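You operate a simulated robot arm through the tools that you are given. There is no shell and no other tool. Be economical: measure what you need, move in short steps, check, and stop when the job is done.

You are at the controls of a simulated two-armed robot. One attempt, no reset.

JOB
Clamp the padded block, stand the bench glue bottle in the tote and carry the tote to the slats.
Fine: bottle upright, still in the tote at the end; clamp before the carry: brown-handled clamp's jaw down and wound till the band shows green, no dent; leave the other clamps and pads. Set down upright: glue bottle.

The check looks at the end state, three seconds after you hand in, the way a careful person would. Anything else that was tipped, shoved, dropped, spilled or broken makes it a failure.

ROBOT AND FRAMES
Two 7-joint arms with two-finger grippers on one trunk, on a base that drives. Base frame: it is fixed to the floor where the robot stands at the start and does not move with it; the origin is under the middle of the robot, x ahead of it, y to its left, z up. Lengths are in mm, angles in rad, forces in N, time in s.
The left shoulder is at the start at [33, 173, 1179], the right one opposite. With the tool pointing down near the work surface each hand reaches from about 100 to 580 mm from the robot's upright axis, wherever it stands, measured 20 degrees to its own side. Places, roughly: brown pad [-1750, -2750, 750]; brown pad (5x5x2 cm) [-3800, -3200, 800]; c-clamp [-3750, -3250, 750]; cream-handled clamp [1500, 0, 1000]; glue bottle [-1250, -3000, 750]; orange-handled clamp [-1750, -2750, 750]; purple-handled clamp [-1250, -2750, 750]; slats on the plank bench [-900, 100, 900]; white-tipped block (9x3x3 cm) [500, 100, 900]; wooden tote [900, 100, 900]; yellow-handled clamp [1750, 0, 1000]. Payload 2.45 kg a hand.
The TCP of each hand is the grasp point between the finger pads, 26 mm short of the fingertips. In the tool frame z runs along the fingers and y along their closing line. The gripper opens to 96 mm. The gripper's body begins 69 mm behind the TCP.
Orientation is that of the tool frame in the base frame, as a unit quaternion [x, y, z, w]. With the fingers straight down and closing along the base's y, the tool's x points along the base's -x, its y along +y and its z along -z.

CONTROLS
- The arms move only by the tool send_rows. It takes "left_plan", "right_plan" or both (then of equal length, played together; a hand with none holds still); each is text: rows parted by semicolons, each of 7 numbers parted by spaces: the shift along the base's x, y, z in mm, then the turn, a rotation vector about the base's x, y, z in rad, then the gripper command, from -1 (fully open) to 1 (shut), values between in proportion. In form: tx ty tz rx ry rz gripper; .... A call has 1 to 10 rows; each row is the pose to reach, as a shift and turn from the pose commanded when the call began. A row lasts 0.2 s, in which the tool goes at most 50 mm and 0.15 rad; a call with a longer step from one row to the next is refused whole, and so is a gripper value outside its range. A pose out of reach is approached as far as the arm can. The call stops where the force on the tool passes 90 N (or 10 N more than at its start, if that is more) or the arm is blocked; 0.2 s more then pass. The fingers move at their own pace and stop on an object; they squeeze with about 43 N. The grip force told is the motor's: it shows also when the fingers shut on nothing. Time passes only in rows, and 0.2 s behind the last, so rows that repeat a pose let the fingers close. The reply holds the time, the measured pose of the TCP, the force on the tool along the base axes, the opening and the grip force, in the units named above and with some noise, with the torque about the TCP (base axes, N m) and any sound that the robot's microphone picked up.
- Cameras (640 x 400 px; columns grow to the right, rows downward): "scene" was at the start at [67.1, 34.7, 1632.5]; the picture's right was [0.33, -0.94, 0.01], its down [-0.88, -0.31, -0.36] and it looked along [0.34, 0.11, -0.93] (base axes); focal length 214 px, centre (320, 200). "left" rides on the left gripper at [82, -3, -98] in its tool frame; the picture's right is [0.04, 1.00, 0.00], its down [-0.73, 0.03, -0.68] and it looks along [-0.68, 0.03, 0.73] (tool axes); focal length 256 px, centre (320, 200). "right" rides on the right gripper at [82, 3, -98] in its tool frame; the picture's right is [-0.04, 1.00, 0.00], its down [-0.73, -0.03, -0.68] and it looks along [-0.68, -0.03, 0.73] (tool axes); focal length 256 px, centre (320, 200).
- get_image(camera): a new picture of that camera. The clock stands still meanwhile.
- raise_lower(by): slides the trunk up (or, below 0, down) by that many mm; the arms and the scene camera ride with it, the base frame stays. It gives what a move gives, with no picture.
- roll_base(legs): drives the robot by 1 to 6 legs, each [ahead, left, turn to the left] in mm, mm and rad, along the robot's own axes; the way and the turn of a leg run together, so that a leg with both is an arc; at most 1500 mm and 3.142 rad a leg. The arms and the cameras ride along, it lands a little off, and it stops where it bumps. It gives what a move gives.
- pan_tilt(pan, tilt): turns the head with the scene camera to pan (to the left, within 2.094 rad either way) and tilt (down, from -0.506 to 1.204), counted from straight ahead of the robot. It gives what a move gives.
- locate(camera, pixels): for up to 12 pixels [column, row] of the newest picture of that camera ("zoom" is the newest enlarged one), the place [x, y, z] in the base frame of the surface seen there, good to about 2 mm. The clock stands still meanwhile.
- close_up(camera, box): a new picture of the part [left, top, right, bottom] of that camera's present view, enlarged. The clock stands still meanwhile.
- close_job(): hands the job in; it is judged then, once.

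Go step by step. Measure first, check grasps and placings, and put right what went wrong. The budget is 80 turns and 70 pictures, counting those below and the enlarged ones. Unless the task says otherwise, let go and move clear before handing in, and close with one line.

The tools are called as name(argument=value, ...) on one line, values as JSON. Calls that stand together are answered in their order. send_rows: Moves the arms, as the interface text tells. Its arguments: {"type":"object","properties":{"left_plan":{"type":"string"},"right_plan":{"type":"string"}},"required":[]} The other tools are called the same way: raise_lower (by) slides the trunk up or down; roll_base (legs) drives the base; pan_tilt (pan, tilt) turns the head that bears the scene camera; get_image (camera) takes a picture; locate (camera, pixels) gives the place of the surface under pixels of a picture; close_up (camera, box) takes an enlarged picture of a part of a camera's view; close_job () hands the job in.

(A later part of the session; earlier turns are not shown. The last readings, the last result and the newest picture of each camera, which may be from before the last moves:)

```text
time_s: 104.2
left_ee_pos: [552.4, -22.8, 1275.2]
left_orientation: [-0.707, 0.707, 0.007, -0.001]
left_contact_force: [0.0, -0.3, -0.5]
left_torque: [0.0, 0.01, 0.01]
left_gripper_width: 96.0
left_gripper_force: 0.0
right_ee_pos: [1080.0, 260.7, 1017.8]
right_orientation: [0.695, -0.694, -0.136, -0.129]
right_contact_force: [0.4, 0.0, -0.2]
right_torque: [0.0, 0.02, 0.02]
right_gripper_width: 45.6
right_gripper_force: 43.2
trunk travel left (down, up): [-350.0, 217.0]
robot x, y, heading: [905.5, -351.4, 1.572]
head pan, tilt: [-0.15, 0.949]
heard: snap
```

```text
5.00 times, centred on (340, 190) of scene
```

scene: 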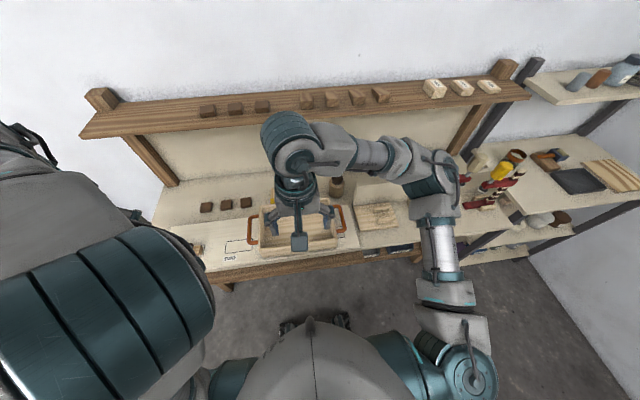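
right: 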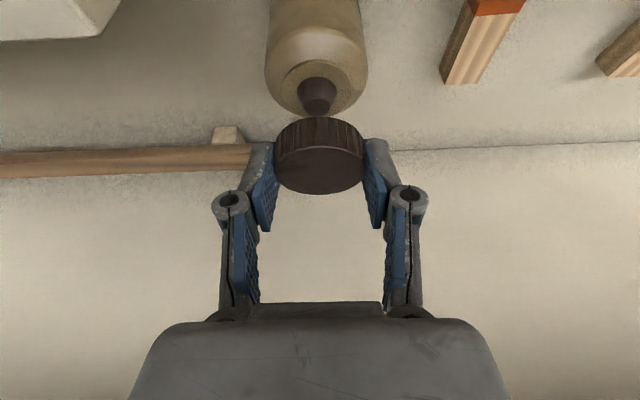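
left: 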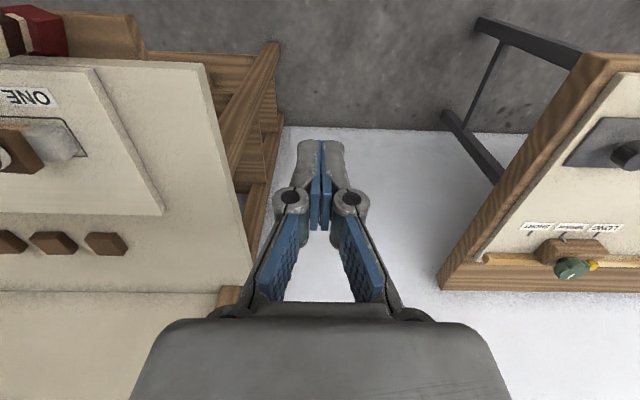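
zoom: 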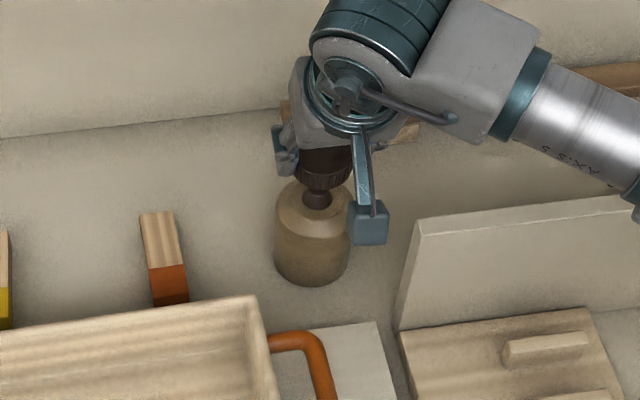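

The cap top sits at 1008 and must go back to 965, right above the nozzle. I'll lower it 43 mm and press gently.

send_rows(right_plan="0.5 0.5 -10 0 0 0 1; 0.5 0.5 -20 0 0 0 1; 0.5 0.5 -28 0 0 0 1; 0.5 0.5 -34 0 0 0 1; 0.5 0.5 -38 0 0 0 1; 0.5 0.5 -41 0 0 0 1; 0.5 0.5 -43 0 0 0 1; 0.5 0.5 -45 0 0 0 1; 0.5 0.5 -47 0 0 0 1; 0.5 0.5 -47 0 0 0 1")

close_up(camera="right", box=[230, 0, 410, 220])

```text
time_s: 106.4
left_ee_pos: [552.0, -23.7, 1275.9]
left_orientation: [-0.707, 0.707, 0.007, 0.002]
left_contact_force: [-0.6, 0.2, -0.2]
left_torque: [0.02, 0.0, -0.01]
left_gripper_width: 95.9
left_gripper_force: 0.0
right_ee_pos: [1080.9, 260.4, 974.2]
right_orientation: [-0.693, 0.694, 0.14, 0.132]
right_contact_force: [4.0, 6.0, 32.5]
right_torque: [0.1, -0.27, -0.02]
right_gripper_width: 46.0
right_gripper_force: 42.6
trunk travel left (down, up): [-350.0, 217.0]
robot x, y, heading: [907.1, -351.6, 1.569]
head pan, tilt: [-0.15, 0.949]
heard: snap
```

```text
1.82 times, centred on (320, 110) of right
```

zoom: 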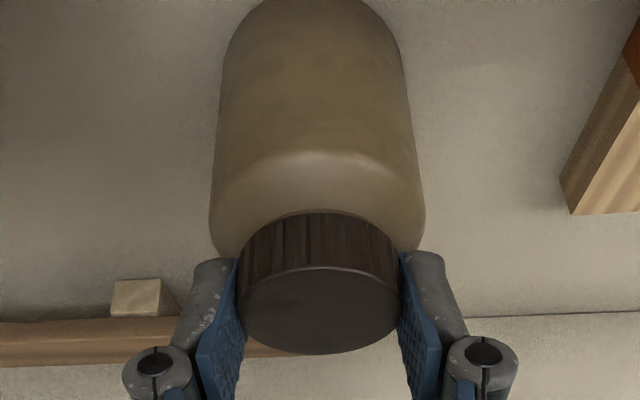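

The cap snapped back on. I'll ease off, open, and re-grip lower on the body at z≈900.

send_rows(right_plan="0 0 2 0 0 0 1; 0 0 3 0 0 0 0.3; 0 0 3 0 0 0 -0.4; 0 0 3 0 0 0 -1; 0 0 3 0 0 0 -1; 0 0 -18 0 0 0 -1; 0 0 -38 0 0 0 -1; 0 0 -55 0 0 0 -1; 0 0 -70 0 0 0 -1; 0 0 -70 0 0 0 -1")

send_rows(right_plan="0 0 0 0 0 0 -0.4; 0 0 0 0 0 0 0.3; 0 0 0 0 0 0 1; 0 0 0 0 0 0 1; 0 0 0 0 0 0 1")

get_image(camera="right")

```text
time_s: 108.6
left_ee_pos: [552.4, -21.6, 1274.1]
left_orientation: [0.707, -0.707, -0.006, 0.0]
left_contact_force: [1.1, 0.2, -1.4]
left_torque: [0.03, 0.01, 0.0]
left_gripper_width: 96.1
left_gripper_force: 0.1
right_ee_pos: [1081.0, 260.7, 900.0]
right_orientation: [-0.694, 0.695, 0.136, 0.129]
right_contact_force: [0.1, -0.2, 1.5]
right_torque: [0.01, 0.0, 0.0]
right_gripper_width: 96.1
right_gripper_force: 0.2
trunk travel left (down, up): [-350.0, 217.0]
robot x, y, heading: [907.9, -349.8, 1.573]
head pan, tilt: [-0.15, 0.949]
```

```text
time_s: 109.8
left_ee_pos: [553.3, -21.3, 1276.2]
left_orientation: [-0.707, 0.707, 0.007, -0.001]
left_contact_force: [0.2, 0.4, -0.4]
left_torque: [-0.02, 0.01, -0.01]
left_gripper_width: 96.1
left_gripper_force: 0.0
right_ee_pos: [1079.2, 260.8, 900.8]
right_orientation: [0.695, -0.694, -0.136, -0.129]
right_contact_force: [0.9, 0.0, 3.4]
right_torque: [0.01, -0.24, 0.01]
right_gripper_width: 67.0
right_gripper_force: 42.9
trunk travel left (down, up): [-350.0, 217.0]
robot x, y, heading: [907.8, -349.6, 1.573]
head pan, tilt: [-0.15, 0.949]
```

```text
15 pictures are left
```

right: 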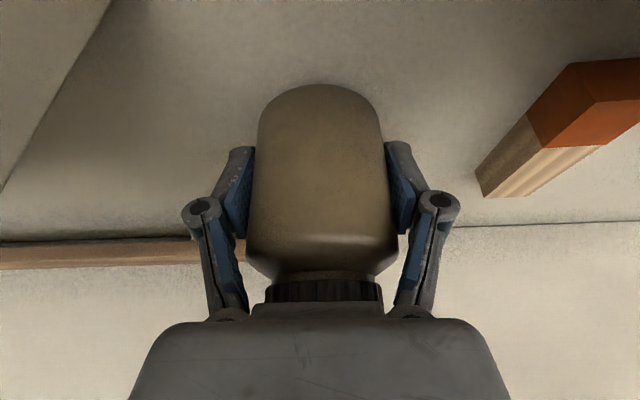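

Now the grip is on the body (67 mm). I'll lift slowly and check for slipping.

send_rows(right_plan="0 0 2 0 0 0 1; 0 0 4 0 0 0 1; 0 0 7 0 0 0 1; 0 0 10 0 0 0 1; 0 0 13 0 0 0 1; 0 0 13 0 0 0 1")

get_image(camera="right")

```text
time_s: 111.2
left_ee_pos: [552.5, -20.4, 1275.1]
left_orientation: [0.707, -0.707, -0.007, 0.001]
left_contact_force: [0.1, -0.6, -0.5]
left_torque: [-0.01, 0.02, 0.0]
left_gripper_width: 96.1
left_gripper_force: 0.1
right_ee_pos: [1080.8, 261.7, 913.2]
right_orientation: [0.695, -0.695, -0.134, -0.128]
right_contact_force: [0.1, 0.1, -2.6]
right_torque: [-0.02, 0.01, 0.02]
right_gripper_width: 67.1
right_gripper_force: 43.2
trunk travel left (down, up): [-350.0, 217.0]
robot x, y, heading: [910.6, -347.5, 1.573]
head pan, tilt: [-0.15, 0.949]
```

```text
14 pictures are left
```

right: 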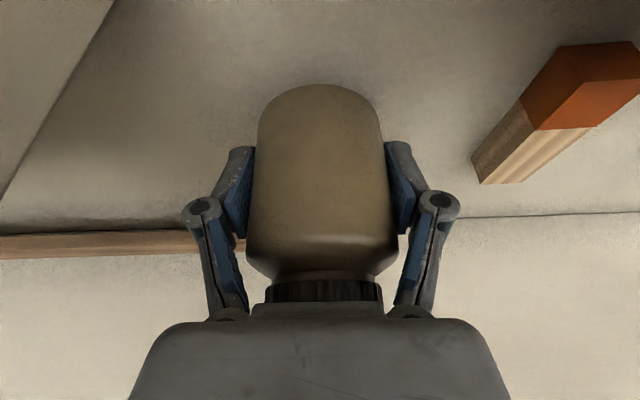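

The bottle lifts cleanly (2.6 N, no slip). I'll raise it above the tote rim and carry it over the tote's middle.

send_rows(right_plan="0 0 20 0 0 0 1; 0 0 45 0 0 0 1; 0 0 70 0 0 0 1; 0 0 95 0 0 0 1; 0 0 115 0 0 0 1; -15 -10 122 0 0 0 1; -35 -28 122 0 0 0 1; -60 -48 122 0 0 0 1; -85 -70 122 0 0 0 1; -110 -94 122 0 0 0 1")

send_rows(right_plan="-25 -24 0 0 0 0 1; -48 -46 0 0 0 0 1; -68 -64 0 0 0 0 1; -80 -74 0 0 0 0 1; -85 -79 0 0 0 0 1; -85 -79 0 0 0 0 1; -85 -79 0 0 0 0 1; -85 -79 0 0 0 0 1; -85 -79 0 0 0 0 1; -85 -79 0 0 0 0 1")

get_image(camera="right")

```text
time_s: 113.4
left_ee_pos: [551.2, -20.2, 1274.7]
left_orientation: [0.707, -0.707, -0.007, 0.0]
left_contact_force: [-0.2, 0.2, 0.7]
left_torque: [0.03, 0.0, -0.01]
left_gripper_width: 95.9
left_gripper_force: 0.1
right_ee_pos: [968.3, 168.3, 1034.3]
right_orientation: [0.695, -0.694, -0.136, -0.13]
right_contact_force: [-0.1, -0.2, -3.2]
right_torque: [-0.01, -0.04, 0.0]
right_gripper_width: 67.0
right_gripper_force: 42.6
trunk travel left (down, up): [-350.0, 217.0]
robot x, y, heading: [908.8, -352.5, 1.568]
head pan, tilt: [-0.15, 0.949]
```

```text
time_s: 115.6
left_ee_pos: [551.8, -20.4, 1273.9]
left_orientation: [-0.707, 0.707, 0.006, 0.0]
left_contact_force: [-0.6, 0.1, -0.2]
left_torque: [0.02, -0.02, 0.02]
left_gripper_width: 95.9
left_gripper_force: 0.1
right_ee_pos: [885.3, 89.0, 1036.6]
right_orientation: [0.695, -0.694, -0.135, -0.129]
right_contact_force: [-0.7, -0.3, -3.5]
right_torque: [-0.02, -0.03, -0.01]
right_gripper_width: 67.2
right_gripper_force: 43.4
trunk travel left (down, up): [-350.0, 217.0]
robot x, y, heading: [907.0, -352.2, 1.574]
head pan, tilt: [-0.15, 0.949]
```

```text
13 pictures are left
```

right: 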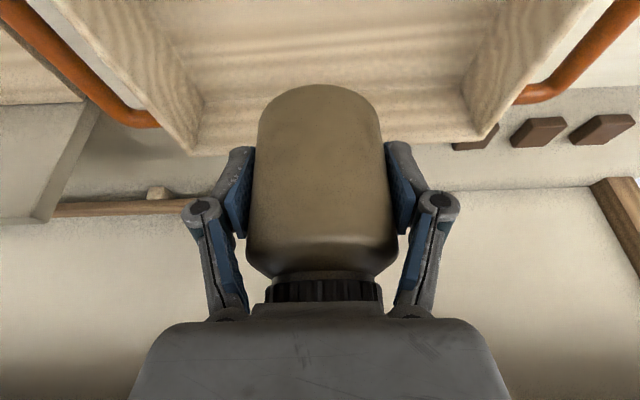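

Centred over the tote. I'll lower to its floor (TCP≈924).

send_rows(right_plan="0 0 -25 0 0 0 1; 0 0 -50 0 0 0 1; 0 0 -72 0 0 0 1; 0 0 -90 0 0 0 1; 0 0 -100 0 0 0 1; 0 0 -106 0 0 0 1; 0 0 -109 0 0 0 1; 0 0 -111 0 0 0 1; 0 0 -112 0 0 0 1; 0 0 -112 0 0 0 1")

```text
time_s: 117.8
left_ee_pos: [551.2, -21.7, 1274.0]
left_orientation: [0.707, -0.707, -0.007, 0.0]
left_contact_force: [0.3, 0.1, -0.2]
left_torque: [-0.05, 0.02, 0.03]
left_gripper_width: 95.9
left_gripper_force: 0.1
right_ee_pos: [884.1, 88.8, 924.6]
right_orientation: [0.695, -0.694, -0.137, -0.13]
right_contact_force: [1.0, 1.5, 15.8]
right_torque: [-0.28, -0.2, 0.03]
right_gripper_width: 67.1
right_gripper_force: 42.7
trunk travel left (down, up): [-350.0, 217.0]
robot x, y, heading: [909.3, -353.5, 1.567]
head pan, tilt: [-0.15, 0.949]
```

It's on the floor of the tote (15.8 N). I'll ease, open, rise and look.

send_rows(right_plan="0 0 1 0 0 0 1; 0 0 1 0 0 0 0.1; 0 0 1 0 0 0 -0.5; 0 0 1 0 0 0 -1; 0 0 1 0 0 0 -1; 0 0 20 0 0 0 -1; 0 0 50 0 0 0 -1; 0 0 90 0 0 0 -1; 0 0 135 0 0 0 -1; 0 0 180 0 0 0 -1")

send_rows(right_plan="20 -20 20 -0.1 0 0 -1; 45 -40 40 -0.2 0 0 -1; 75 -60 60 -0.3 0 0 -1; 105 -80 80 -0.38 0 0 -1; 135 -100 90 -0.38 0 0 -1; 165 -120 90 -0.38 0 0 -1; 165 -120 90 -0.38 0 0 -1; 165 -120 90 -0.38 0 0 -1")

pan_tilt(pan=0, tilt=1.1)

get_image(camera="scene")

```text
time_s: 120.0
left_ee_pos: [550.6, -21.0, 1274.7]
left_orientation: [0.707, -0.707, -0.006, 0.0]
left_contact_force: [-0.5, -0.4, -0.6]
left_torque: [0.01, 0.02, 0.01]
left_gripper_width: 96.1
left_gripper_force: 0.0
right_ee_pos: [885.6, 88.8, 1104.1]
right_orientation: [0.695, -0.694, -0.136, -0.129]
right_contact_force: [0.8, 0.1, 0.3]
right_torque: [0.01, 0.02, -0.03]
right_gripper_width: 96.2
right_gripper_force: 0.0
trunk travel left (down, up): [-350.0, 217.0]
robot x, y, heading: [906.8, -351.7, 1.572]
head pan, tilt: [-0.15, 0.949]
```

```text
time_s: 121.8
left_ee_pos: [550.9, -21.3, 1275.6]
left_orientation: [-0.706, 0.708, 0.006, 0.0]
left_contact_force: [0.4, 0.1, -0.6]
left_torque: [0.0, -0.02, 0.03]
left_gripper_width: 95.9
left_gripper_force: 0.0
right_ee_pos: [1051.4, -30.1, 1191.2]
right_orientation: [-0.707, 0.708, 0.002, -0.004]
right_contact_force: [0.0, -0.5, 0.5]
right_torque: [-0.03, 0.03, -0.02]
right_gripper_width: 95.9
right_gripper_force: 0.0
trunk travel left (down, up): [-350.0, 217.0]
robot x, y, heading: [906.2, -352.6, 1.565]
head pan, tilt: [-0.15, 0.949]
```

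```text
time_s: 122.5
left_ee_pos: [552.0, -20.8, 1275.7]
left_orientation: [0.707, -0.707, -0.007, 0.001]
left_contact_force: [-0.6, 0.1, 0.3]
left_torque: [-0.01, -0.01, -0.04]
left_gripper_width: 95.9
left_gripper_force: 0.2
right_ee_pos: [1054.2, -30.6, 1190.8]
right_orientation: [-0.706, 0.708, 0.002, -0.005]
right_contact_force: [-0.1, 0.2, 0.4]
right_torque: [0.02, 0.01, 0.02]
right_gripper_width: 96.2
right_gripper_force: 0.1
trunk travel left (down, up): [-350.0, 217.0]
robot x, y, heading: [905.2, -351.1, 1.571]
head pan, tilt: [0.0, 1.1]
```

```text
12 pictures are left
```

scene: 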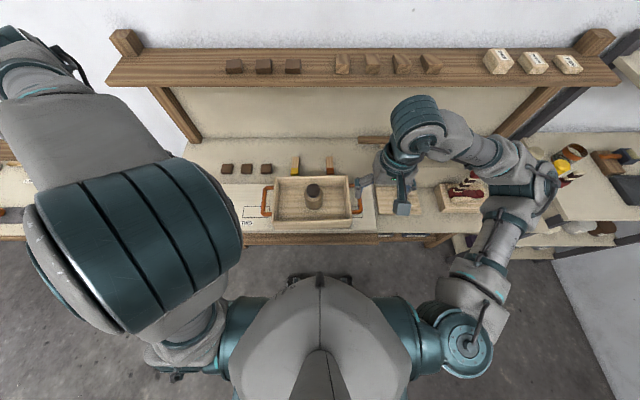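

The bottle stands upright in the tote at (314,195). I'll measure both handles for the two-handed lift.

close_up(camera="scene", box=[250, 160, 380, 240])

locate(camera="scene", pixels=[[264, 201], [269, 187], [270, 215], [360, 195], [359, 183], [361, 211], [275, 200], [349, 195], [312, 226], [313, 178], [313, 188]])

```text
4.92 times, centred on (315, 200) of scene
```

zoom: 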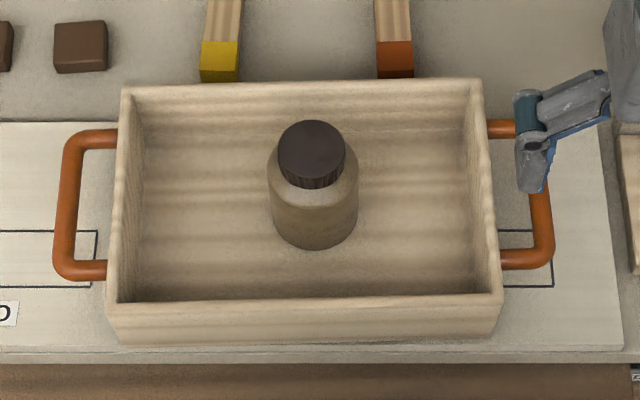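

```text
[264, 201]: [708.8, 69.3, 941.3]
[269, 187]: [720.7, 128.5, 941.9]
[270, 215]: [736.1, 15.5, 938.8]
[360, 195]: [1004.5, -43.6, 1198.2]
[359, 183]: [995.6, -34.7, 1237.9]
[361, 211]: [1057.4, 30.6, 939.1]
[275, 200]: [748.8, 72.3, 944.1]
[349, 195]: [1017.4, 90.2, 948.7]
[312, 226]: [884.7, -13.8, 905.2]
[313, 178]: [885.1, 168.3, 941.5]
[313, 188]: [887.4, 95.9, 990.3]
```

Handle bars: left at x≈711, right at x≈1058, both y 15–128, top z≈941. The left arm works best about 300 mm out, so I'll shift the robot 105 mm to its right and bring both hands above the handles.

roll_base(legs=[[0, -105, 0]])

send_rows(left_plan="5 10 -25 0 0 0 -0.5; 12 22 -55 0 0 0 0; 18 34 -85 0 0 0 0.25; 25 46 -115 0 0 0 0.25; 32 58 -145 0 0 0 0.25; 39 68 -175 0 0 0 0.25; 46 78 -205 0 0 0 0.25; 52 86 -235 0 0 0 0.25; 55 92 -255 0 0 0 0.25; 55 92 -255 0 0 0 0.25", right_plan="-10 10 -20 0 0 0 -0.5; -22 22 -40 0 0 0 0; -35 34 -60 0 0 0 0.25; -48 46 -80 0 0 0 0.25; -61 58 -100 0 0 0 0.25; -74 70 -120 0 0 0 0.25; -86 82 -140 0 0 0 0.25; -95 94 -155 0 0 0 0.25; -100 102 -170 0 0 0 0.25; -100 102 -170 0 0 0 0.25")

send_rows(left_plan="0 0 0 0 0 0 0.25; 0 0 0 0 0 0 0.25; 0 0 0 0 0 0 0.25; 0 0 0 0 0 0 0.25; 0 0 0 0 0 0 0.25; 0 0 0 0 0 0 0.25; 0 0 0 0 0 0 0.25; 0 0 0 0 0 0 0.25")

```text
time_s: 123.7
left_ee_pos: [599.2, -19.8, 1260.6]
left_orientation: [-0.707, 0.707, -0.008, 0.014]
left_contact_force: [0.3, -0.6, -0.8]
left_torque: [0.02, -0.04, 0.05]
left_gripper_width: 95.9
left_gripper_force: 0.0
right_ee_pos: [1101.8, -31.3, 1196.5]
right_orientation: [0.707, -0.707, 0.01, -0.01]
right_contact_force: [-0.5, -1.2, -0.3]
right_torque: [0.07, -0.12, 0.03]
right_gripper_width: 96.0
right_gripper_force: 0.1
trunk travel left (down, up): [-350.0, 217.0]
robot x, y, heading: [1000.1, -350.9, 1.565]
head pan, tilt: [0.0, 1.1]
```

```text
time_s: 126.1
left_ee_pos: [738.3, 68.1, 1029.1]
left_orientation: [0.709, -0.705, -0.016, 0.003]
left_contact_force: [0.7, 1.2, 1.6]
left_torque: [-0.07, 0.12, 0.02]
left_gripper_width: 36.2
left_gripper_force: 0.2
right_ee_pos: [1089.1, 65.4, 1026.2]
right_orientation: [-0.705, 0.709, 0.014, -0.011]
right_contact_force: [1.2, 0.9, -1.0]
right_torque: [-0.1, 0.15, 0.0]
right_gripper_width: 35.8
right_gripper_force: 0.1
trunk travel left (down, up): [-350.0, 217.0]
robot x, y, heading: [1011.6, -350.3, 1.565]
head pan, tilt: [0.0, 1.1]
stopped in row 10 (right hand): the arm was blocked; the commanded pose is now the measured one
```

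```text
time_s: 128.1
left_ee_pos: [697.6, 66.3, 1018.7]
left_orientation: [0.71, -0.704, -0.001, -0.012]
left_contact_force: [-1.2, -0.7, -0.6]
left_torque: [-0.02, -0.08, 0.01]
left_gripper_width: 35.7
left_gripper_force: 0.1
right_ee_pos: [1047.4, 63.8, 1029.6]
right_orientation: [-0.706, 0.708, 0.001, 0.002]
right_contact_force: [-0.9, -0.7, -1.0]
right_torque: [0.0, -0.06, -0.03]
right_gripper_width: 36.0
right_gripper_force: 0.2
trunk travel left (down, up): [-350.0, 217.0]
robot x, y, heading: [1006.8, -346.8, 1.569]
head pan, tilt: [0.0, 1.1]
stopped in row 8 (left hand): the arm was blocked; the commanded pose is now the measured one
```

Both stops look like sway after the sideways drive (forces are near zero). I'll let it settle and look.

send_rows(left_plan="0 0 0 0 0 0 0.25; 0 0 0 0 0 0 0.25; 0 0 0 0 0 0 0.25; 0 0 0 0 0 0 0.25; 0 0 0 0 0 0 0.25; 0 0 0 0 0 0 0.25; 0 0 0 0 0 0 0.25; 0 0 0 0 0 0 0.25; 0 0 0 0 0 0 0.25; 0 0 0 0 0 0 0.25")

send_rows(left_plan="0 0 0 0 0 0 0.25; 0 0 0 0 0 0 0.25; 0 0 0 0 0 0 0.25; 0 0 0 0 0 0 0.25; 0 0 0 0 0 0 0.25; 0 0 0 0 0 0 0.25; 0 0 0 0 0 0 0.25; 0 0 0 0 0 0 0.25; 0 0 0 0 0 0 0.25; 0 0 0 0 0 0 0.25")

get_image(camera="scene")

```text
time_s: 130.3
left_ee_pos: [707.5, 65.0, 1022.6]
left_orientation: [0.716, -0.698, 0.0, -0.014]
left_contact_force: [-0.3, 0.4, 0.5]
left_torque: [0.0, -0.01, 0.0]
left_gripper_width: 35.9
left_gripper_force: 0.0
right_ee_pos: [1062.2, 63.2, 1030.1]
right_orientation: [-0.705, 0.71, 0.004, 0.0]
right_contact_force: [0.3, 0.0, -0.4]
right_torque: [0.0, -0.01, 0.01]
right_gripper_width: 36.3
right_gripper_force: 0.1
trunk travel left (down, up): [-350.0, 217.0]
robot x, y, heading: [1010.4, -350.2, 1.569]
head pan, tilt: [0.0, 1.1]
```

```text
time_s: 132.5
left_ee_pos: [716.6, 66.3, 1022.7]
left_orientation: [0.708, -0.706, -0.006, -0.006]
left_contact_force: [0.7, -0.8, -0.6]
left_torque: [-0.03, 0.02, -0.02]
left_gripper_width: 36.2
left_gripper_force: 0.1
right_ee_pos: [1063.4, 64.3, 1028.4]
right_orientation: [-0.705, 0.709, 0.005, -0.001]
right_contact_force: [-0.4, -0.2, -1.0]
right_torque: [-0.01, -0.03, 0.03]
right_gripper_width: 36.1
right_gripper_force: 0.1
trunk travel left (down, up): [-350.0, 217.0]
robot x, y, heading: [1009.2, -350.2, 1.568]
head pan, tilt: [0.0, 1.1]
```

```text
10 pictures are left
```

scene: 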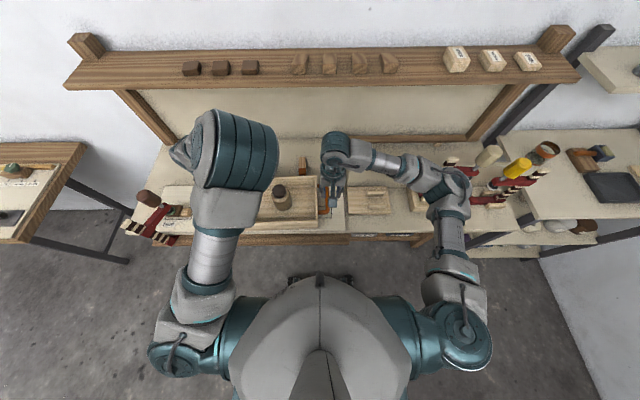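

Settled with the hands above the handles. I'll check alignment from both wrist cameras.

get_image(camera="left")

get_image(camera="right")

```text
9 pictures are left
```

left: 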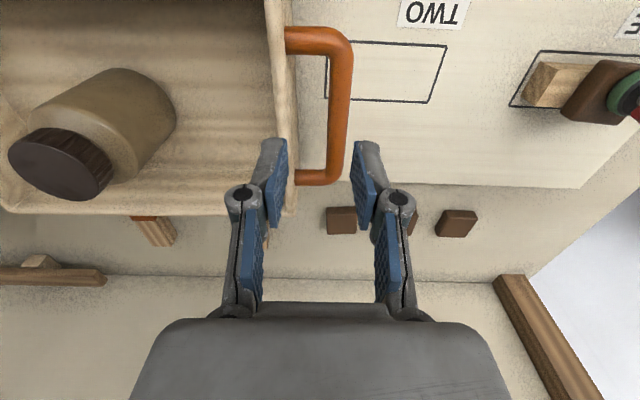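

```text
8 pictures are left
```

right: 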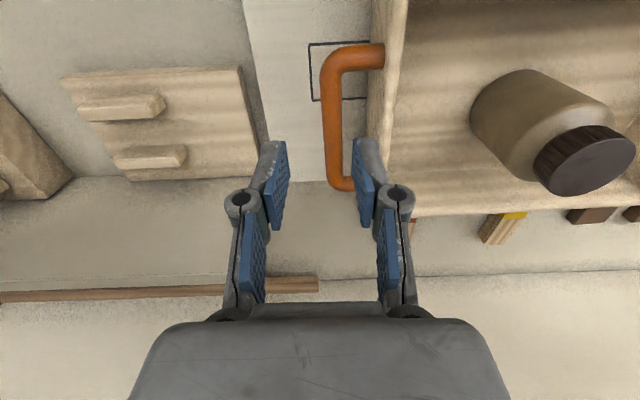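

locate(camera="left", pixels=[[341, 80], [339, 120], [335, 160], [349, 100], [331, 100], [285, 120]])

locate(camera="right", pixels=[[331, 80], [332, 120], [334, 160], [322, 100], [341, 100], [385, 120]])

```text
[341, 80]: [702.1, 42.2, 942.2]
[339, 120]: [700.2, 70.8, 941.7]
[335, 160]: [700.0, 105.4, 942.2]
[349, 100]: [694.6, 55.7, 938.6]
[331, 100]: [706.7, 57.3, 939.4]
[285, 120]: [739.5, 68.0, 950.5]
```

```text
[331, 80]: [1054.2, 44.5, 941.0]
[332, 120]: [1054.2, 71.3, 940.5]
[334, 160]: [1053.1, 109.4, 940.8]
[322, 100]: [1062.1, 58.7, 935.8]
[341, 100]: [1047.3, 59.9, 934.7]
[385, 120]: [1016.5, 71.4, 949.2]
```

Bars: left x≈700.5, right x≈1054, centre y≈72, top 942. I'll align and descend to TCP z≈940.

send_rows(left_plan="-8 3 -5 0 0 0 0.25; -16 6 -12 0 0 0 0.25; -16 6 -20 0 0 0 0.25; -16 6 -28 0 0 0 0.25; -16 6 -35 0 0 0 0.25; -16 6 -40 0 0 0 0.25; -16 6 -40 0 0 0 0.25; -16 6 -40 0 0 0 0.25; -16 6 -40 0 0 0 0.25; -16 6 -40 0 0 0 0.25", right_plan="-5 4 -5 0 0 0 0.25; -9 8 -12 0 0 0 0.25; -9 8 -20 0 0 0 0.25; -9 8 -28 0 0 0 0.25; -9 8 -35 0 0 0 0.25; -9 8 -44 0 0 0 0.25; -9 8 -44 0 0 0 0.25; -9 8 -44 0 0 0 0.25; -9 8 -44 0 0 0 0.25; -9 8 -44 0 0 0 0.25")

```text
time_s: 134.7
left_ee_pos: [683.3, 70.1, 978.7]
left_orientation: [0.711, -0.703, -0.001, -0.013]
left_contact_force: [-1.1, 0.2, 0.3]
left_torque: [0.01, -0.05, 0.01]
left_gripper_width: 36.0
left_gripper_force: 0.1
right_ee_pos: [1039.7, 71.6, 985.3]
right_orientation: [-0.705, 0.709, 0.002, 0.004]
right_contact_force: [-0.4, -0.2, 0.3]
right_torque: [0.04, -0.04, 0.01]
right_gripper_width: 36.3
right_gripper_force: 0.0
trunk travel left (down, up): [-350.0, 217.0]
robot x, y, heading: [1012.4, -350.6, 1.565]
head pan, tilt: [0.0, 1.1]
```

Sway of about −15 mm in x; I'll wait it out.

send_rows(left_plan="0 0 0 0 0 0 0.25; 0 0 0 0 0 0 0.25; 0 0 0 0 0 0 0.25; 0 0 0 0 0 0 0.25; 0 0 0 0 0 0 0.25; 0 0 0 0 0 0 0.25; 0 0 0 0 0 0 0.25; 0 0 0 0 0 0 0.25; 0 0 0 0 0 0 0.25; 0 0 0 0 0 0 0.25")

send_rows(left_plan="0 0 0 0 0 0 0.25; 0 0 0 0 0 0 0.25; 0 0 0 0 0 0 0.25; 0 0 0 0 0 0 0.25; 0 0 0 0 0 0 0.25; 0 0 0 0 0 0 0.25; 0 0 0 0 0 0 0.25; 0 0 0 0 0 0 0.25; 0 0 0 0 0 0 0.25; 0 0 0 0 0 0 0.25")

```text
time_s: 136.9
left_ee_pos: [700.6, 70.9, 983.1]
left_orientation: [0.708, -0.706, -0.007, -0.007]
left_contact_force: [-0.1, 0.1, 0.6]
left_torque: [-0.02, 0.07, 0.0]
left_gripper_width: 36.1
left_gripper_force: 0.0
right_ee_pos: [1057.7, 71.4, 984.2]
right_orientation: [-0.704, 0.71, 0.006, -0.003]
right_contact_force: [0.3, -0.2, -0.2]
right_torque: [-0.02, 0.04, -0.01]
right_gripper_width: 35.9
right_gripper_force: 0.0
trunk travel left (down, up): [-350.0, 217.0]
robot x, y, heading: [1014.7, -351.1, 1.565]
head pan, tilt: [0.0, 1.1]
```

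```text
time_s: 139.1
left_ee_pos: [689.2, 70.7, 980.9]
left_orientation: [0.709, -0.705, -0.002, -0.011]
left_contact_force: [-0.3, -0.4, -0.4]
left_torque: [0.03, -0.02, 0.02]
left_gripper_width: 36.0
left_gripper_force: 0.1
right_ee_pos: [1044.1, 72.1, 985.8]
right_orientation: [-0.705, 0.709, 0.002, 0.001]
right_contact_force: [-0.9, 0.6, 0.1]
right_torque: [-0.03, 0.02, -0.05]
right_gripper_width: 36.2
right_gripper_force: 0.1
trunk travel left (down, up): [-350.0, 217.0]
robot x, y, heading: [1011.7, -350.3, 1.564]
head pan, tilt: [0.0, 1.1]
```

It's still swinging slightly; I'll hold longer.

send_rows(left_plan="0 0 0 0 0 0 0.25; 0 0 0 0 0 0 0.25; 0 0 0 0 0 0 0.25; 0 0 0 0 0 0 0.25; 0 0 0 0 0 0 0.25; 0 0 0 0 0 0 0.25; 0 0 0 0 0 0 0.25; 0 0 0 0 0 0 0.25; 0 0 0 0 0 0 0.25; 0 0 0 0 0 0 0.25")

send_rows(left_plan="0 0 0 0 0 0 0.25; 0 0 0 0 0 0 0.25; 0 0 0 0 0 0 0.25; 0 0 0 0 0 0 0.25; 0 0 0 0 0 0 0.25; 0 0 0 0 0 0 0.25; 0 0 0 0 0 0 0.25; 0 0 0 0 0 0 0.25; 0 0 0 0 0 0 0.25; 0 0 0 0 0 0 0.25")

send_rows(left_plan="0 0 0 0 0 0 0.25; 0 0 0 0 0 0 0.25; 0 0 0 0 0 0 0.25; 0 0 0 0 0 0 0.25; 0 0 0 0 0 0 0.25; 0 0 0 0 0 0 0.25; 0 0 0 0 0 0 0.25; 0 0 0 0 0 0 0.25; 0 0 0 0 0 0 0.25; 0 0 0 0 0 0 0.25")

send_rows(left_plan="0 0 0 0 0 0 0.25; 0 0 0 0 0 0 0.25; 0 0 0 0 0 0 0.25; 0 0 0 0 0 0 0.25; 0 0 0 0 0 0 0.25")

```text
time_s: 141.3
left_ee_pos: [692.6, 71.0, 980.9]
left_orientation: [0.709, -0.705, -0.004, -0.01]
left_contact_force: [0.1, -0.1, 0.2]
left_torque: [0.05, -0.04, 0.02]
left_gripper_width: 36.2
left_gripper_force: 0.0
right_ee_pos: [1049.3, 71.3, 984.9]
right_orientation: [-0.705, 0.71, 0.004, 0.0]
right_contact_force: [-0.6, 1.2, -0.5]
right_torque: [0.0, -0.02, 0.0]
right_gripper_width: 36.0
right_gripper_force: 0.0
trunk travel left (down, up): [-350.0, 217.0]
robot x, y, heading: [1011.6, -353.2, 1.565]
head pan, tilt: [0.0, 1.1]
```

```text
time_s: 143.5
left_ee_pos: [692.4, 71.6, 981.2]
left_orientation: [0.71, -0.704, -0.004, -0.01]
left_contact_force: [0.1, 0.1, -0.6]
left_torque: [-0.03, 0.02, 0.01]
left_gripper_width: 36.2
left_gripper_force: 0.0
right_ee_pos: [1049.2, 71.4, 985.1]
right_orientation: [-0.705, 0.71, 0.004, 0.0]
right_contact_force: [-0.5, -0.5, 0.0]
right_torque: [0.01, 0.0, -0.03]
right_gripper_width: 36.2
right_gripper_force: 0.1
trunk travel left (down, up): [-350.0, 217.0]
robot x, y, heading: [1014.0, -351.4, 1.568]
head pan, tilt: [0.0, 1.1]
```

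```text
time_s: 145.7
left_ee_pos: [692.6, 71.2, 979.7]
left_orientation: [0.709, -0.705, -0.004, -0.01]
left_contact_force: [0.9, -0.1, -0.7]
left_torque: [0.0, -0.01, 0.0]
left_gripper_width: 36.0
left_gripper_force: 0.1
right_ee_pos: [1049.9, 70.9, 985.9]
right_orientation: [-0.705, 0.71, 0.004, 0.0]
right_contact_force: [-0.6, -1.0, 0.1]
right_torque: [0.01, 0.02, 0.0]
right_gripper_width: 36.0
right_gripper_force: 0.0
trunk travel left (down, up): [-350.0, 217.0]
robot x, y, heading: [1011.9, -349.4, 1.567]
head pan, tilt: [0.0, 1.1]
```

```text
time_s: 146.9
left_ee_pos: [693.3, 70.5, 980.7]
left_orientation: [0.709, -0.705, -0.004, -0.009]
left_contact_force: [-0.5, 0.2, -0.3]
left_torque: [0.03, -0.02, -0.01]
left_gripper_width: 36.0
left_gripper_force: 0.0
right_ee_pos: [1049.6, 71.5, 984.8]
right_orientation: [-0.705, 0.71, 0.004, 0.0]
right_contact_force: [0.7, -0.5, 0.6]
right_torque: [-0.02, 0.03, 0.03]
right_gripper_width: 36.0
right_gripper_force: 0.0
trunk travel left (down, up): [-350.0, 217.0]
robot x, y, heading: [1016.2, -349.1, 1.567]
head pan, tilt: [0.0, 1.1]
```

Settled. I'll correct x slightly (+8 left, +4.5 right) and descend slowly.

send_rows(left_plan="2 0 -2 0 0 0 0.25; 5 0 -5 0 0 0 0.25; 8 0 -8 0 0 0 0.25; 8 0 -8 0 0 0 0.25; 8 0 -8 0 0 0 0.25; 8 0 -8 0 0 0 0.25; 8 0 -8 0 0 0 0.25; 8 0 -8 0 0 0 0.25; 8 0 -8 0 0 0 0.25; 8 0 -8 0 0 0 0.25", right_plan="1 0 -2 0 0 0 0.25; 3 0 -5 0 0 0 0.25; 4.5 0 -8 0 0 0 0.25; 4.5 0 -8 0 0 0 0.25; 4.5 0 -8 0 0 0 0.25; 4.5 0 -8 0 0 0 0.25; 4.5 0 -8 0 0 0 0.25; 4.5 0 -8 0 0 0 0.25; 4.5 0 -8 0 0 0 0.25; 4.5 0 -8 0 0 0 0.25")

get_image(camera="left")

locate(camera="left", pixels=[[325, 60], [325, 90], [325, 120], [320, 150]])

```text
time_s: 149.1
left_ee_pos: [701.0, 70.3, 972.4]
left_orientation: [0.71, -0.704, -0.003, -0.01]
left_contact_force: [0.2, -0.2, 0.6]
left_torque: [0.0, -0.01, 0.02]
left_gripper_width: 36.2
left_gripper_force: 0.0
right_ee_pos: [1053.4, 73.4, 976.2]
right_orientation: [-0.705, 0.709, 0.004, 0.001]
right_contact_force: [0.5, -0.2, 0.0]
right_torque: [-0.01, -0.01, 0.0]
right_gripper_width: 36.0
right_gripper_force: 0.1
trunk travel left (down, up): [-350.0, 217.0]
robot x, y, heading: [1015.5, -351.5, 1.568]
head pan, tilt: [0.0, 1.1]
```

```text
7 pictures are left
```

left: 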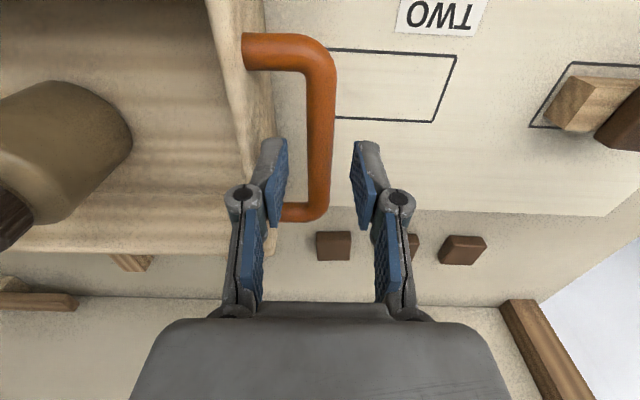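

```text
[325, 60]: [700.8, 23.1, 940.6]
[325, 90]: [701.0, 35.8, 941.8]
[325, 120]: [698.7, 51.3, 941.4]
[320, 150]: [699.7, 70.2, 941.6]
```

The bar sits centred between the fingers. I'll descend to z≈940.

send_rows(left_plan="-0.5 0 -4 0 0 0 0.25; -0.5 0 -8 0 0 0 0.25; -0.5 0 -12 0 0 0 0.25; -0.5 0 -16 0 0 0 0.25; -0.5 0 -20 0 0 0 0.25; -0.5 0 -24 0 0 0 0.25; -0.5 0 -28 0 0 0 0.25; -0.5 0 -31 0 0 0 0.25; -0.5 0 -33 0 0 0 0.25; -0.5 0 -33 0 0 0 0.25", right_plan="0.5 0 -4 0 0 0 0.25; 0.5 0 -8 0 0 0 0.25; 0.5 0 -12 0 0 0 0.25; 0.5 0 -16 0 0 0 0.25; 0.5 0 -20 0 0 0 0.25; 0.5 0 -24 0 0 0 0.25; 0.5 0 -29 0 0 0 0.25; 0.5 0 -34 0 0 0 0.25; 0.5 0 -37 0 0 0 0.25; 0.5 0 -37 0 0 0 0.25")

send_rows(left_plan="0 0 0 0 0 0 0.25; 0 0 0 0 0 0 0.25; 0 0 0 0 0 0 0.6; 0 0 0 0 0 0 1; 0 0 0 0 0 0 1; 0 0 0 0 0 0 1", right_plan="0 0 0 0 0 0 0.25; 0 0 0 0 0 0 0.25; 0 0 0 0 0 0 0.6; 0 0 0 0 0 0 1; 0 0 0 0 0 0 1; 0 0 0 0 0 0 1")

```text
time_s: 151.3
left_ee_pos: [701.7, 72.0, 941.0]
left_orientation: [0.71, -0.704, -0.003, -0.01]
left_contact_force: [0.3, 0.7, 0.0]
left_torque: [-0.01, 0.0, 0.01]
left_gripper_width: 36.0
left_gripper_force: 0.1
right_ee_pos: [1054.1, 71.3, 939.9]
right_orientation: [-0.705, 0.709, 0.003, 0.0]
right_contact_force: [0.6, -0.5, -0.7]
right_torque: [-0.02, 0.0, 0.02]
right_gripper_width: 36.1
right_gripper_force: 0.1
trunk travel left (down, up): [-350.0, 217.0]
robot x, y, heading: [1011.7, -351.0, 1.573]
head pan, tilt: [0.0, 1.1]
```

```text
time_s: 152.7
left_ee_pos: [703.5, 72.3, 940.8]
left_orientation: [0.71, -0.704, -0.003, -0.01]
left_contact_force: [24.0, 4.3, 2.3]
left_torque: [0.12, -0.17, 1.02]
left_gripper_width: 14.8
left_gripper_force: 41.0
right_ee_pos: [1052.7, 70.1, 940.0]
right_orientation: [-0.706, 0.709, 0.004, -0.002]
right_contact_force: [-24.4, -6.0, 0.7]
right_torque: [-0.09, 0.14, 0.82]
right_gripper_width: 14.6
right_gripper_force: 40.9
trunk travel left (down, up): [-350.0, 217.0]
robot x, y, heading: [1011.9, -347.0, 1.565]
head pan, tilt: [0.0, 1.1]
```

Both handles are gripped, with 24 N pulling inward. I'll relax the hands towards each other a little, then lift with the trunk.

send_rows(left_plan="1 0 0 0 0 0 1; 1.8 0 0 0 0 0 1; 1.8 0 0 0 0 0 1; 1.8 0 0 0 0 0 1", right_plan="-1 0 0 0 0 0 1; -1.8 0 0 0 0 0 1; -1.8 0 0 0 0 0 1; -1.8 0 0 0 0 0 1")

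raise_lower(by=25)

get_image(camera="scene")

```text
time_s: 153.7
left_ee_pos: [702.3, 72.8, 940.6]
left_orientation: [0.71, -0.704, -0.005, -0.009]
left_contact_force: [9.0, 4.9, 0.9]
left_torque: [0.12, -0.05, 0.98]
left_gripper_width: 15.1
left_gripper_force: 41.4
right_ee_pos: [1052.7, 72.0, 941.0]
right_orientation: [-0.704, 0.71, 0.004, 0.001]
right_contact_force: [-8.8, -6.2, 0.3]
right_torque: [-0.18, 0.01, 0.99]
right_gripper_width: 14.5
right_gripper_force: 40.7
trunk travel left (down, up): [-350.0, 217.0]
robot x, y, heading: [1013.5, -351.0, 1.57]
head pan, tilt: [0.0, 1.1]
```

```text
time_s: 154.4
left_ee_pos: [702.2, 71.7, 964.0]
left_orientation: [0.71, -0.705, -0.003, -0.009]
left_contact_force: [9.3, 6.2, -4.5]
left_torque: [0.05, -0.05, 1.03]
left_gripper_width: 15.1
left_gripper_force: 41.4
right_ee_pos: [1053.5, 71.8, 963.8]
right_orientation: [-0.705, 0.709, 0.003, -0.001]
right_contact_force: [-8.4, -5.9, -5.1]
right_torque: [-0.17, 0.09, 1.02]
right_gripper_width: 14.6
right_gripper_force: 40.8
trunk travel left (down, up): [-375.0, 192.0]
robot x, y, heading: [1014.8, -351.0, 1.567]
head pan, tilt: [0.0, 1.1]
```

```text
6 pictures are left
```

scene: 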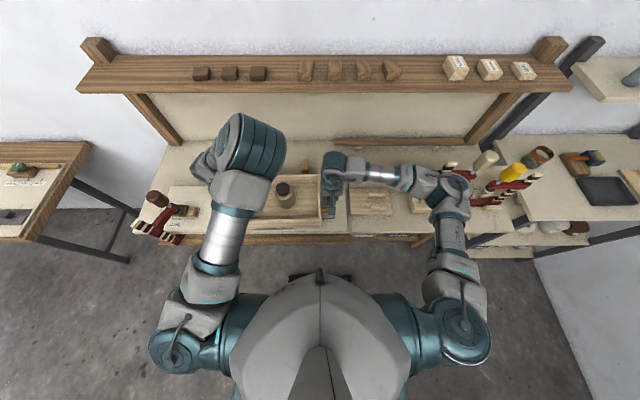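

The tote is off the board (about 10 N shared), bottle standing. I'll raise 100 mm more and back away from the bench.

raise_lower(by=100)

roll_base(legs=[[-370, 0, 0]])

send_rows(left_plan="0 0 0 0 0 0 1; 0 0 0 0 0 0 1; 0 0 0 0 0 0 1; 0 0 0 0 0 0 1; 0 0 0 0 0 0 1; 0 0 0 0 0 0 1")

roll_base(legs=[[0, 600, 0]])

```text
time_s: 155.8
left_ee_pos: [702.3, 73.0, 1064.0]
left_orientation: [0.71, -0.705, -0.003, -0.009]
left_contact_force: [5.8, 4.6, -4.6]
left_torque: [-0.25, -0.09, 1.0]
left_gripper_width: 14.9
left_gripper_force: 40.8
right_ee_pos: [1053.1, 72.4, 1063.8]
right_orientation: [-0.705, 0.709, 0.003, -0.001]
right_contact_force: [-6.6, -5.8, -4.4]
right_torque: [0.1, 0.03, 1.0]
right_gripper_width: 14.7
right_gripper_force: 41.4
trunk travel left (down, up): [-475.0, 92.0]
robot x, y, heading: [1010.1, -350.1, 1.567]
head pan, tilt: [0.0, 1.1]
```

```text
time_s: 158.1
left_ee_pos: [703.6, -291.9, 1064.1]
left_orientation: [-0.706, 0.708, 0.002, 0.01]
left_contact_force: [5.1, 5.9, -4.4]
left_torque: [0.26, 0.0, 1.01]
left_gripper_width: 14.9
left_gripper_force: 41.1
right_ee_pos: [1053.1, -295.8, 1063.5]
right_orientation: [-0.702, 0.712, 0.003, -0.001]
right_contact_force: [-4.2, -5.6, -4.0]
right_torque: [-0.31, 0.04, 0.89]
right_gripper_width: 14.9
right_gripper_force: 40.5
trunk travel left (down, up): [-475.0, 92.0]
robot x, y, heading: [1009.7, -718.8, 1.56]
head pan, tilt: [0.0, 1.1]
```

```text
time_s: 159.5
left_ee_pos: [703.5, -298.2, 1066.6]
left_orientation: [-0.706, 0.708, 0.005, 0.011]
left_contact_force: [0.2, 5.2, -4.1]
left_torque: [0.31, 0.04, 1.03]
left_gripper_width: 15.0
left_gripper_force: 41.0
right_ee_pos: [1052.8, -301.4, 1066.5]
right_orientation: [-0.702, 0.712, 0.006, 0.002]
right_contact_force: [-1.0, -5.6, -4.6]
right_torque: [-0.43, -0.05, 0.94]
right_gripper_width: 14.7
right_gripper_force: 41.2
trunk travel left (down, up): [-475.0, 92.0]
robot x, y, heading: [1010.2, -718.8, 1.56]
head pan, tilt: [0.0, 1.1]
```

```text
time_s: 162.9
left_ee_pos: [120.1, -288.2, 1070.3]
left_orientation: [-0.704, 0.71, 0.011, 0.007]
left_contact_force: [5.6, 5.2, -4.1]
left_torque: [-0.22, 0.06, 0.75]
left_gripper_width: 15.3
left_gripper_force: 41.2
right_ee_pos: [469.8, -292.4, 1064.9]
right_orientation: [-0.7, 0.714, 0.008, -0.002]
right_contact_force: [-2.5, -5.0, -4.6]
right_torque: [0.08, -0.06, 0.8]
right_gripper_width: 14.7
right_gripper_force: 41.0
trunk travel left (down, up): [-475.0, 92.0]
robot x, y, heading: [415.2, -713.8, 1.552]
head pan, tilt: [0.0, 1.1]
```

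The tote rides well. I'll drive on along −x to x≈−760.

roll_base(legs=[[0, 590, 0.01], [0, 585, 0.01]])

send_rows(left_plan="0 0 0 0 0 0 1; 0 0 0 0 0 0 1; 0 0 0 0 0 0 1; 0 0 0 0 0 0 1; 0 0 0 0 0 0 1; 0 0 0 0 0 0 1; 0 0 0 0 0 0 1; 0 0 0 0 0 0 1; 0 0 0 0 0 0 1; 0 0 0 0 0 0 1")

pan_tilt(pan=0.1, tilt=0.95)

get_image(camera="scene")

```text
time_s: 169.2
left_ee_pos: [-1056.8, -296.9, 1076.8]
left_orientation: [0.71, -0.704, -0.016, -0.005]
left_contact_force: [7.0, 5.4, -3.4]
left_torque: [-0.56, -0.18, 0.83]
left_gripper_width: 15.3
left_gripper_force: 41.0
right_ee_pos: [-705.6, -291.7, 1066.8]
right_orientation: [0.709, -0.705, -0.01, 0.001]
right_contact_force: [-6.8, -3.8, -4.8]
right_torque: [0.46, -0.07, 0.78]
right_gripper_width: 14.7
right_gripper_force: 40.9
trunk travel left (down, up): [-475.0, 92.0]
robot x, y, heading: [-755.4, -711.4, 1.582]
head pan, tilt: [0.0, 1.1]
```

```text
time_s: 171.3
left_ee_pos: [-1080.0, -299.7, 1072.4]
left_orientation: [0.711, -0.703, -0.011, -0.014]
left_contact_force: [3.9, 4.2, -2.5]
left_torque: [0.2, -0.1, 0.73]
left_gripper_width: 15.4
left_gripper_force: 41.5
right_ee_pos: [-730.5, -295.1, 1068.5]
right_orientation: [0.709, -0.705, -0.004, -0.008]
right_contact_force: [-4.2, -4.0, -5.1]
right_torque: [-0.29, -0.21, 0.62]
right_gripper_width: 14.9
right_gripper_force: 41.2
trunk travel left (down, up): [-475.0, 92.0]
robot x, y, heading: [-759.4, -706.2, 1.583]
head pan, tilt: [0.0, 1.1]
```

```text
time_s: 172.1
left_ee_pos: [-1060.3, -299.2, 1076.4]
left_orientation: [0.709, -0.705, -0.017, -0.009]
left_contact_force: [5.1, 5.3, -3.9]
left_torque: [-0.7, -0.25, 1.03]
left_gripper_width: 15.5
left_gripper_force: 41.9
right_ee_pos: [-709.4, -294.9, 1067.5]
right_orientation: [0.708, -0.706, -0.008, -0.003]
right_contact_force: [-3.6, -6.1, -4.7]
right_torque: [0.55, 0.21, 0.87]
right_gripper_width: 14.6
right_gripper_force: 42.1
trunk travel left (down, up): [-475.0, 92.0]
robot x, y, heading: [-755.9, -712.0, 1.588]
head pan, tilt: [0.099, 0.949]
```

```text
5 pictures are left
```

scene: 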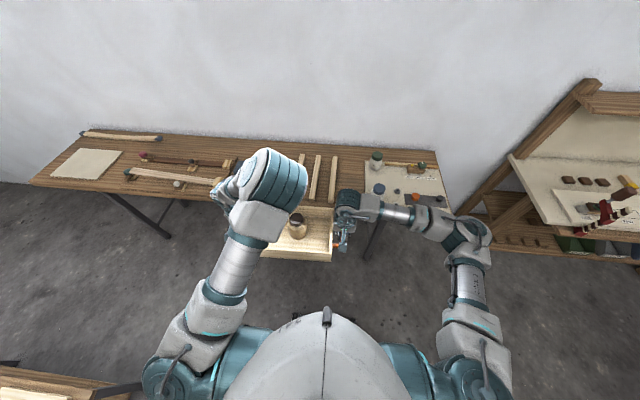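

The slats run lengthwise at (316,177) and (333,180) on the plank bench just behind the tote. I'll measure them, the mat and the bench edge.

locate(camera="scene", pixels=[[318, 160], [314, 195], [334, 160], [331, 198], [302, 158], [366, 170], [347, 185], [232, 165], [225, 185], [365, 205], [208, 180], [375, 255]])

close_up(camera="scene", box=[190, 130, 410, 270])

```text
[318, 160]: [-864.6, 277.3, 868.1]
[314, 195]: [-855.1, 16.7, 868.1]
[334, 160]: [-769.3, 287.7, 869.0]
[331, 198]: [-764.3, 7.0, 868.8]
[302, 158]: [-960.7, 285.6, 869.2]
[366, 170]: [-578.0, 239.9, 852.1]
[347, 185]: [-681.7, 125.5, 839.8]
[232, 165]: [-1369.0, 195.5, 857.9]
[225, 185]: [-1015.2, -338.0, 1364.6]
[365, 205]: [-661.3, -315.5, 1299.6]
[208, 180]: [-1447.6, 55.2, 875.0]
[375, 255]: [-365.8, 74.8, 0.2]
```

```text
2.86 times, centred on (300, 200) of scene
```

zoom: 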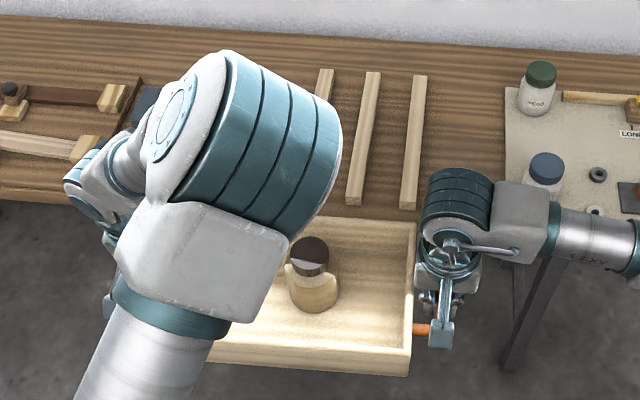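

The three slats lie at x≈−960, −860, −766 (y 7…288, top z 868). I'll shift right 28 mm, square up, and drive ahead 390 mm so the tote's centre comes over (−863, ~105).

roll_base(legs=[[0, -28, -0.013], [390, 0, 0]])

send_rows(left_plan="0 0 0 0 0 0 1; 0 0 0 0 0 0 1; 0 0 0 0 0 0 1; 0 0 0 0 0 0 1; 0 0 0 0 0 0 1; 0 0 0 0 0 0 1; 0 0 0 0 0 0 1; 0 0 0 0 0 0 1; 0 0 0 0 0 0 1; 0 0 0 0 0 0 1")

send_rows(left_plan="0 0 0 0 0 0 1; 0 0 0 0 0 0 1; 0 0 0 0 0 0 1; 0 0 0 0 0 0 1; 0 0 0 0 0 0 1; 0 0 0 0 0 0 1; 0 0 0 0 0 0 1; 0 0 0 0 0 0 1; 0 0 0 0 0 0 1; 0 0 0 0 0 0 1")

send_rows(left_plan="0 0 0 0 0 0 1; 0 0 0 0 0 0 1; 0 0 0 0 0 0 1; 0 0 0 0 0 0 1; 0 0 0 0 0 0 1; 0 0 0 0 0 0 1; 0 0 0 0 0 0 1; 0 0 0 0 0 0 1; 0 0 0 0 0 0 1; 0 0 0 0 0 0 1")

get_image(camera="scene")

```text
time_s: 174.9
left_ee_pos: [-1045.6, 92.0, 1072.3]
left_orientation: [-0.705, 0.709, 0.011, 0.014]
left_contact_force: [10.7, 3.3, -4.4]
left_torque: [0.45, -0.05, 0.72]
left_gripper_width: 15.2
left_gripper_force: 41.2
right_ee_pos: [-695.1, 91.8, 1068.7]
right_orientation: [-0.704, 0.71, 0.003, 0.008]
right_contact_force: [-10.5, -4.2, -4.8]
right_torque: [-0.51, -0.18, 0.62]
right_gripper_width: 14.9
right_gripper_force: 40.7
trunk travel left (down, up): [-475.0, 92.0]
robot x, y, heading: [-730.8, -319.4, 1.572]
head pan, tilt: [0.099, 0.949]
```

```text
time_s: 177.1
left_ee_pos: [-1073.8, 89.9, 1066.0]
left_orientation: [0.707, -0.707, -0.005, -0.022]
left_contact_force: [0.7, 5.4, -4.1]
left_torque: [-0.46, -0.08, 1.18]
left_gripper_width: 15.3
left_gripper_force: 41.1
right_ee_pos: [-722.6, 89.6, 1069.5]
right_orientation: [-0.705, 0.709, -0.004, 0.017]
right_contact_force: [-2.5, -6.0, -3.8]
right_torque: [0.35, -0.01, 0.85]
right_gripper_width: 14.8
right_gripper_force: 40.8
trunk travel left (down, up): [-475.0, 92.0]
robot x, y, heading: [-734.7, -317.5, 1.571]
head pan, tilt: [0.099, 0.949]
```

```text
time_s: 179.3
left_ee_pos: [-1030.4, 91.8, 1077.3]
left_orientation: [-0.704, 0.71, 0.017, 0.012]
left_contact_force: [4.3, 6.1, -5.7]
left_torque: [-0.39, 0.01, 1.11]
left_gripper_width: 15.2
left_gripper_force: 41.1
right_ee_pos: [-681.3, 90.6, 1070.5]
right_orientation: [-0.703, 0.711, 0.007, 0.006]
right_contact_force: [-1.2, -4.6, -4.5]
right_torque: [0.27, 0.24, 0.86]
right_gripper_width: 14.8
right_gripper_force: 40.8
trunk travel left (down, up): [-475.0, 92.0]
robot x, y, heading: [-724.7, -320.1, 1.57]
head pan, tilt: [0.099, 0.949]
```

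```text
time_s: 181.5
left_ee_pos: [-1045.8, 92.9, 1074.0]
left_orientation: [-0.705, 0.709, 0.012, 0.015]
left_contact_force: [4.7, 4.1, -3.7]
left_torque: [0.47, -0.01, 0.72]
left_gripper_width: 15.2
left_gripper_force: 41.0
right_ee_pos: [-696.9, 90.9, 1069.8]
right_orientation: [-0.705, 0.709, 0.002, 0.009]
right_contact_force: [-4.8, -2.7, -5.2]
right_torque: [-0.59, -0.17, 0.44]
right_gripper_width: 14.7
right_gripper_force: 40.8
trunk travel left (down, up): [-475.0, 92.0]
robot x, y, heading: [-731.1, -320.0, 1.572]
head pan, tilt: [0.099, 0.949]
```

```text
3 pictures are left
```

scene: 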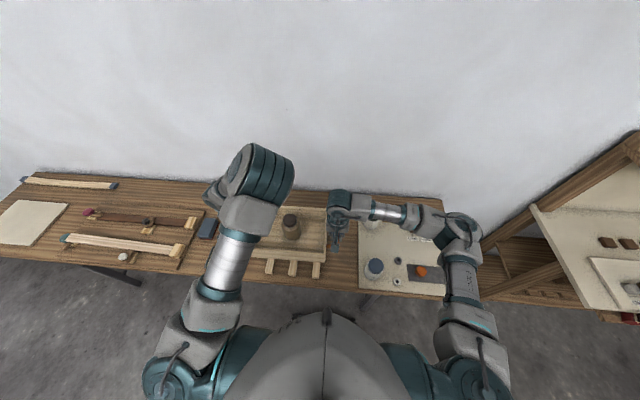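

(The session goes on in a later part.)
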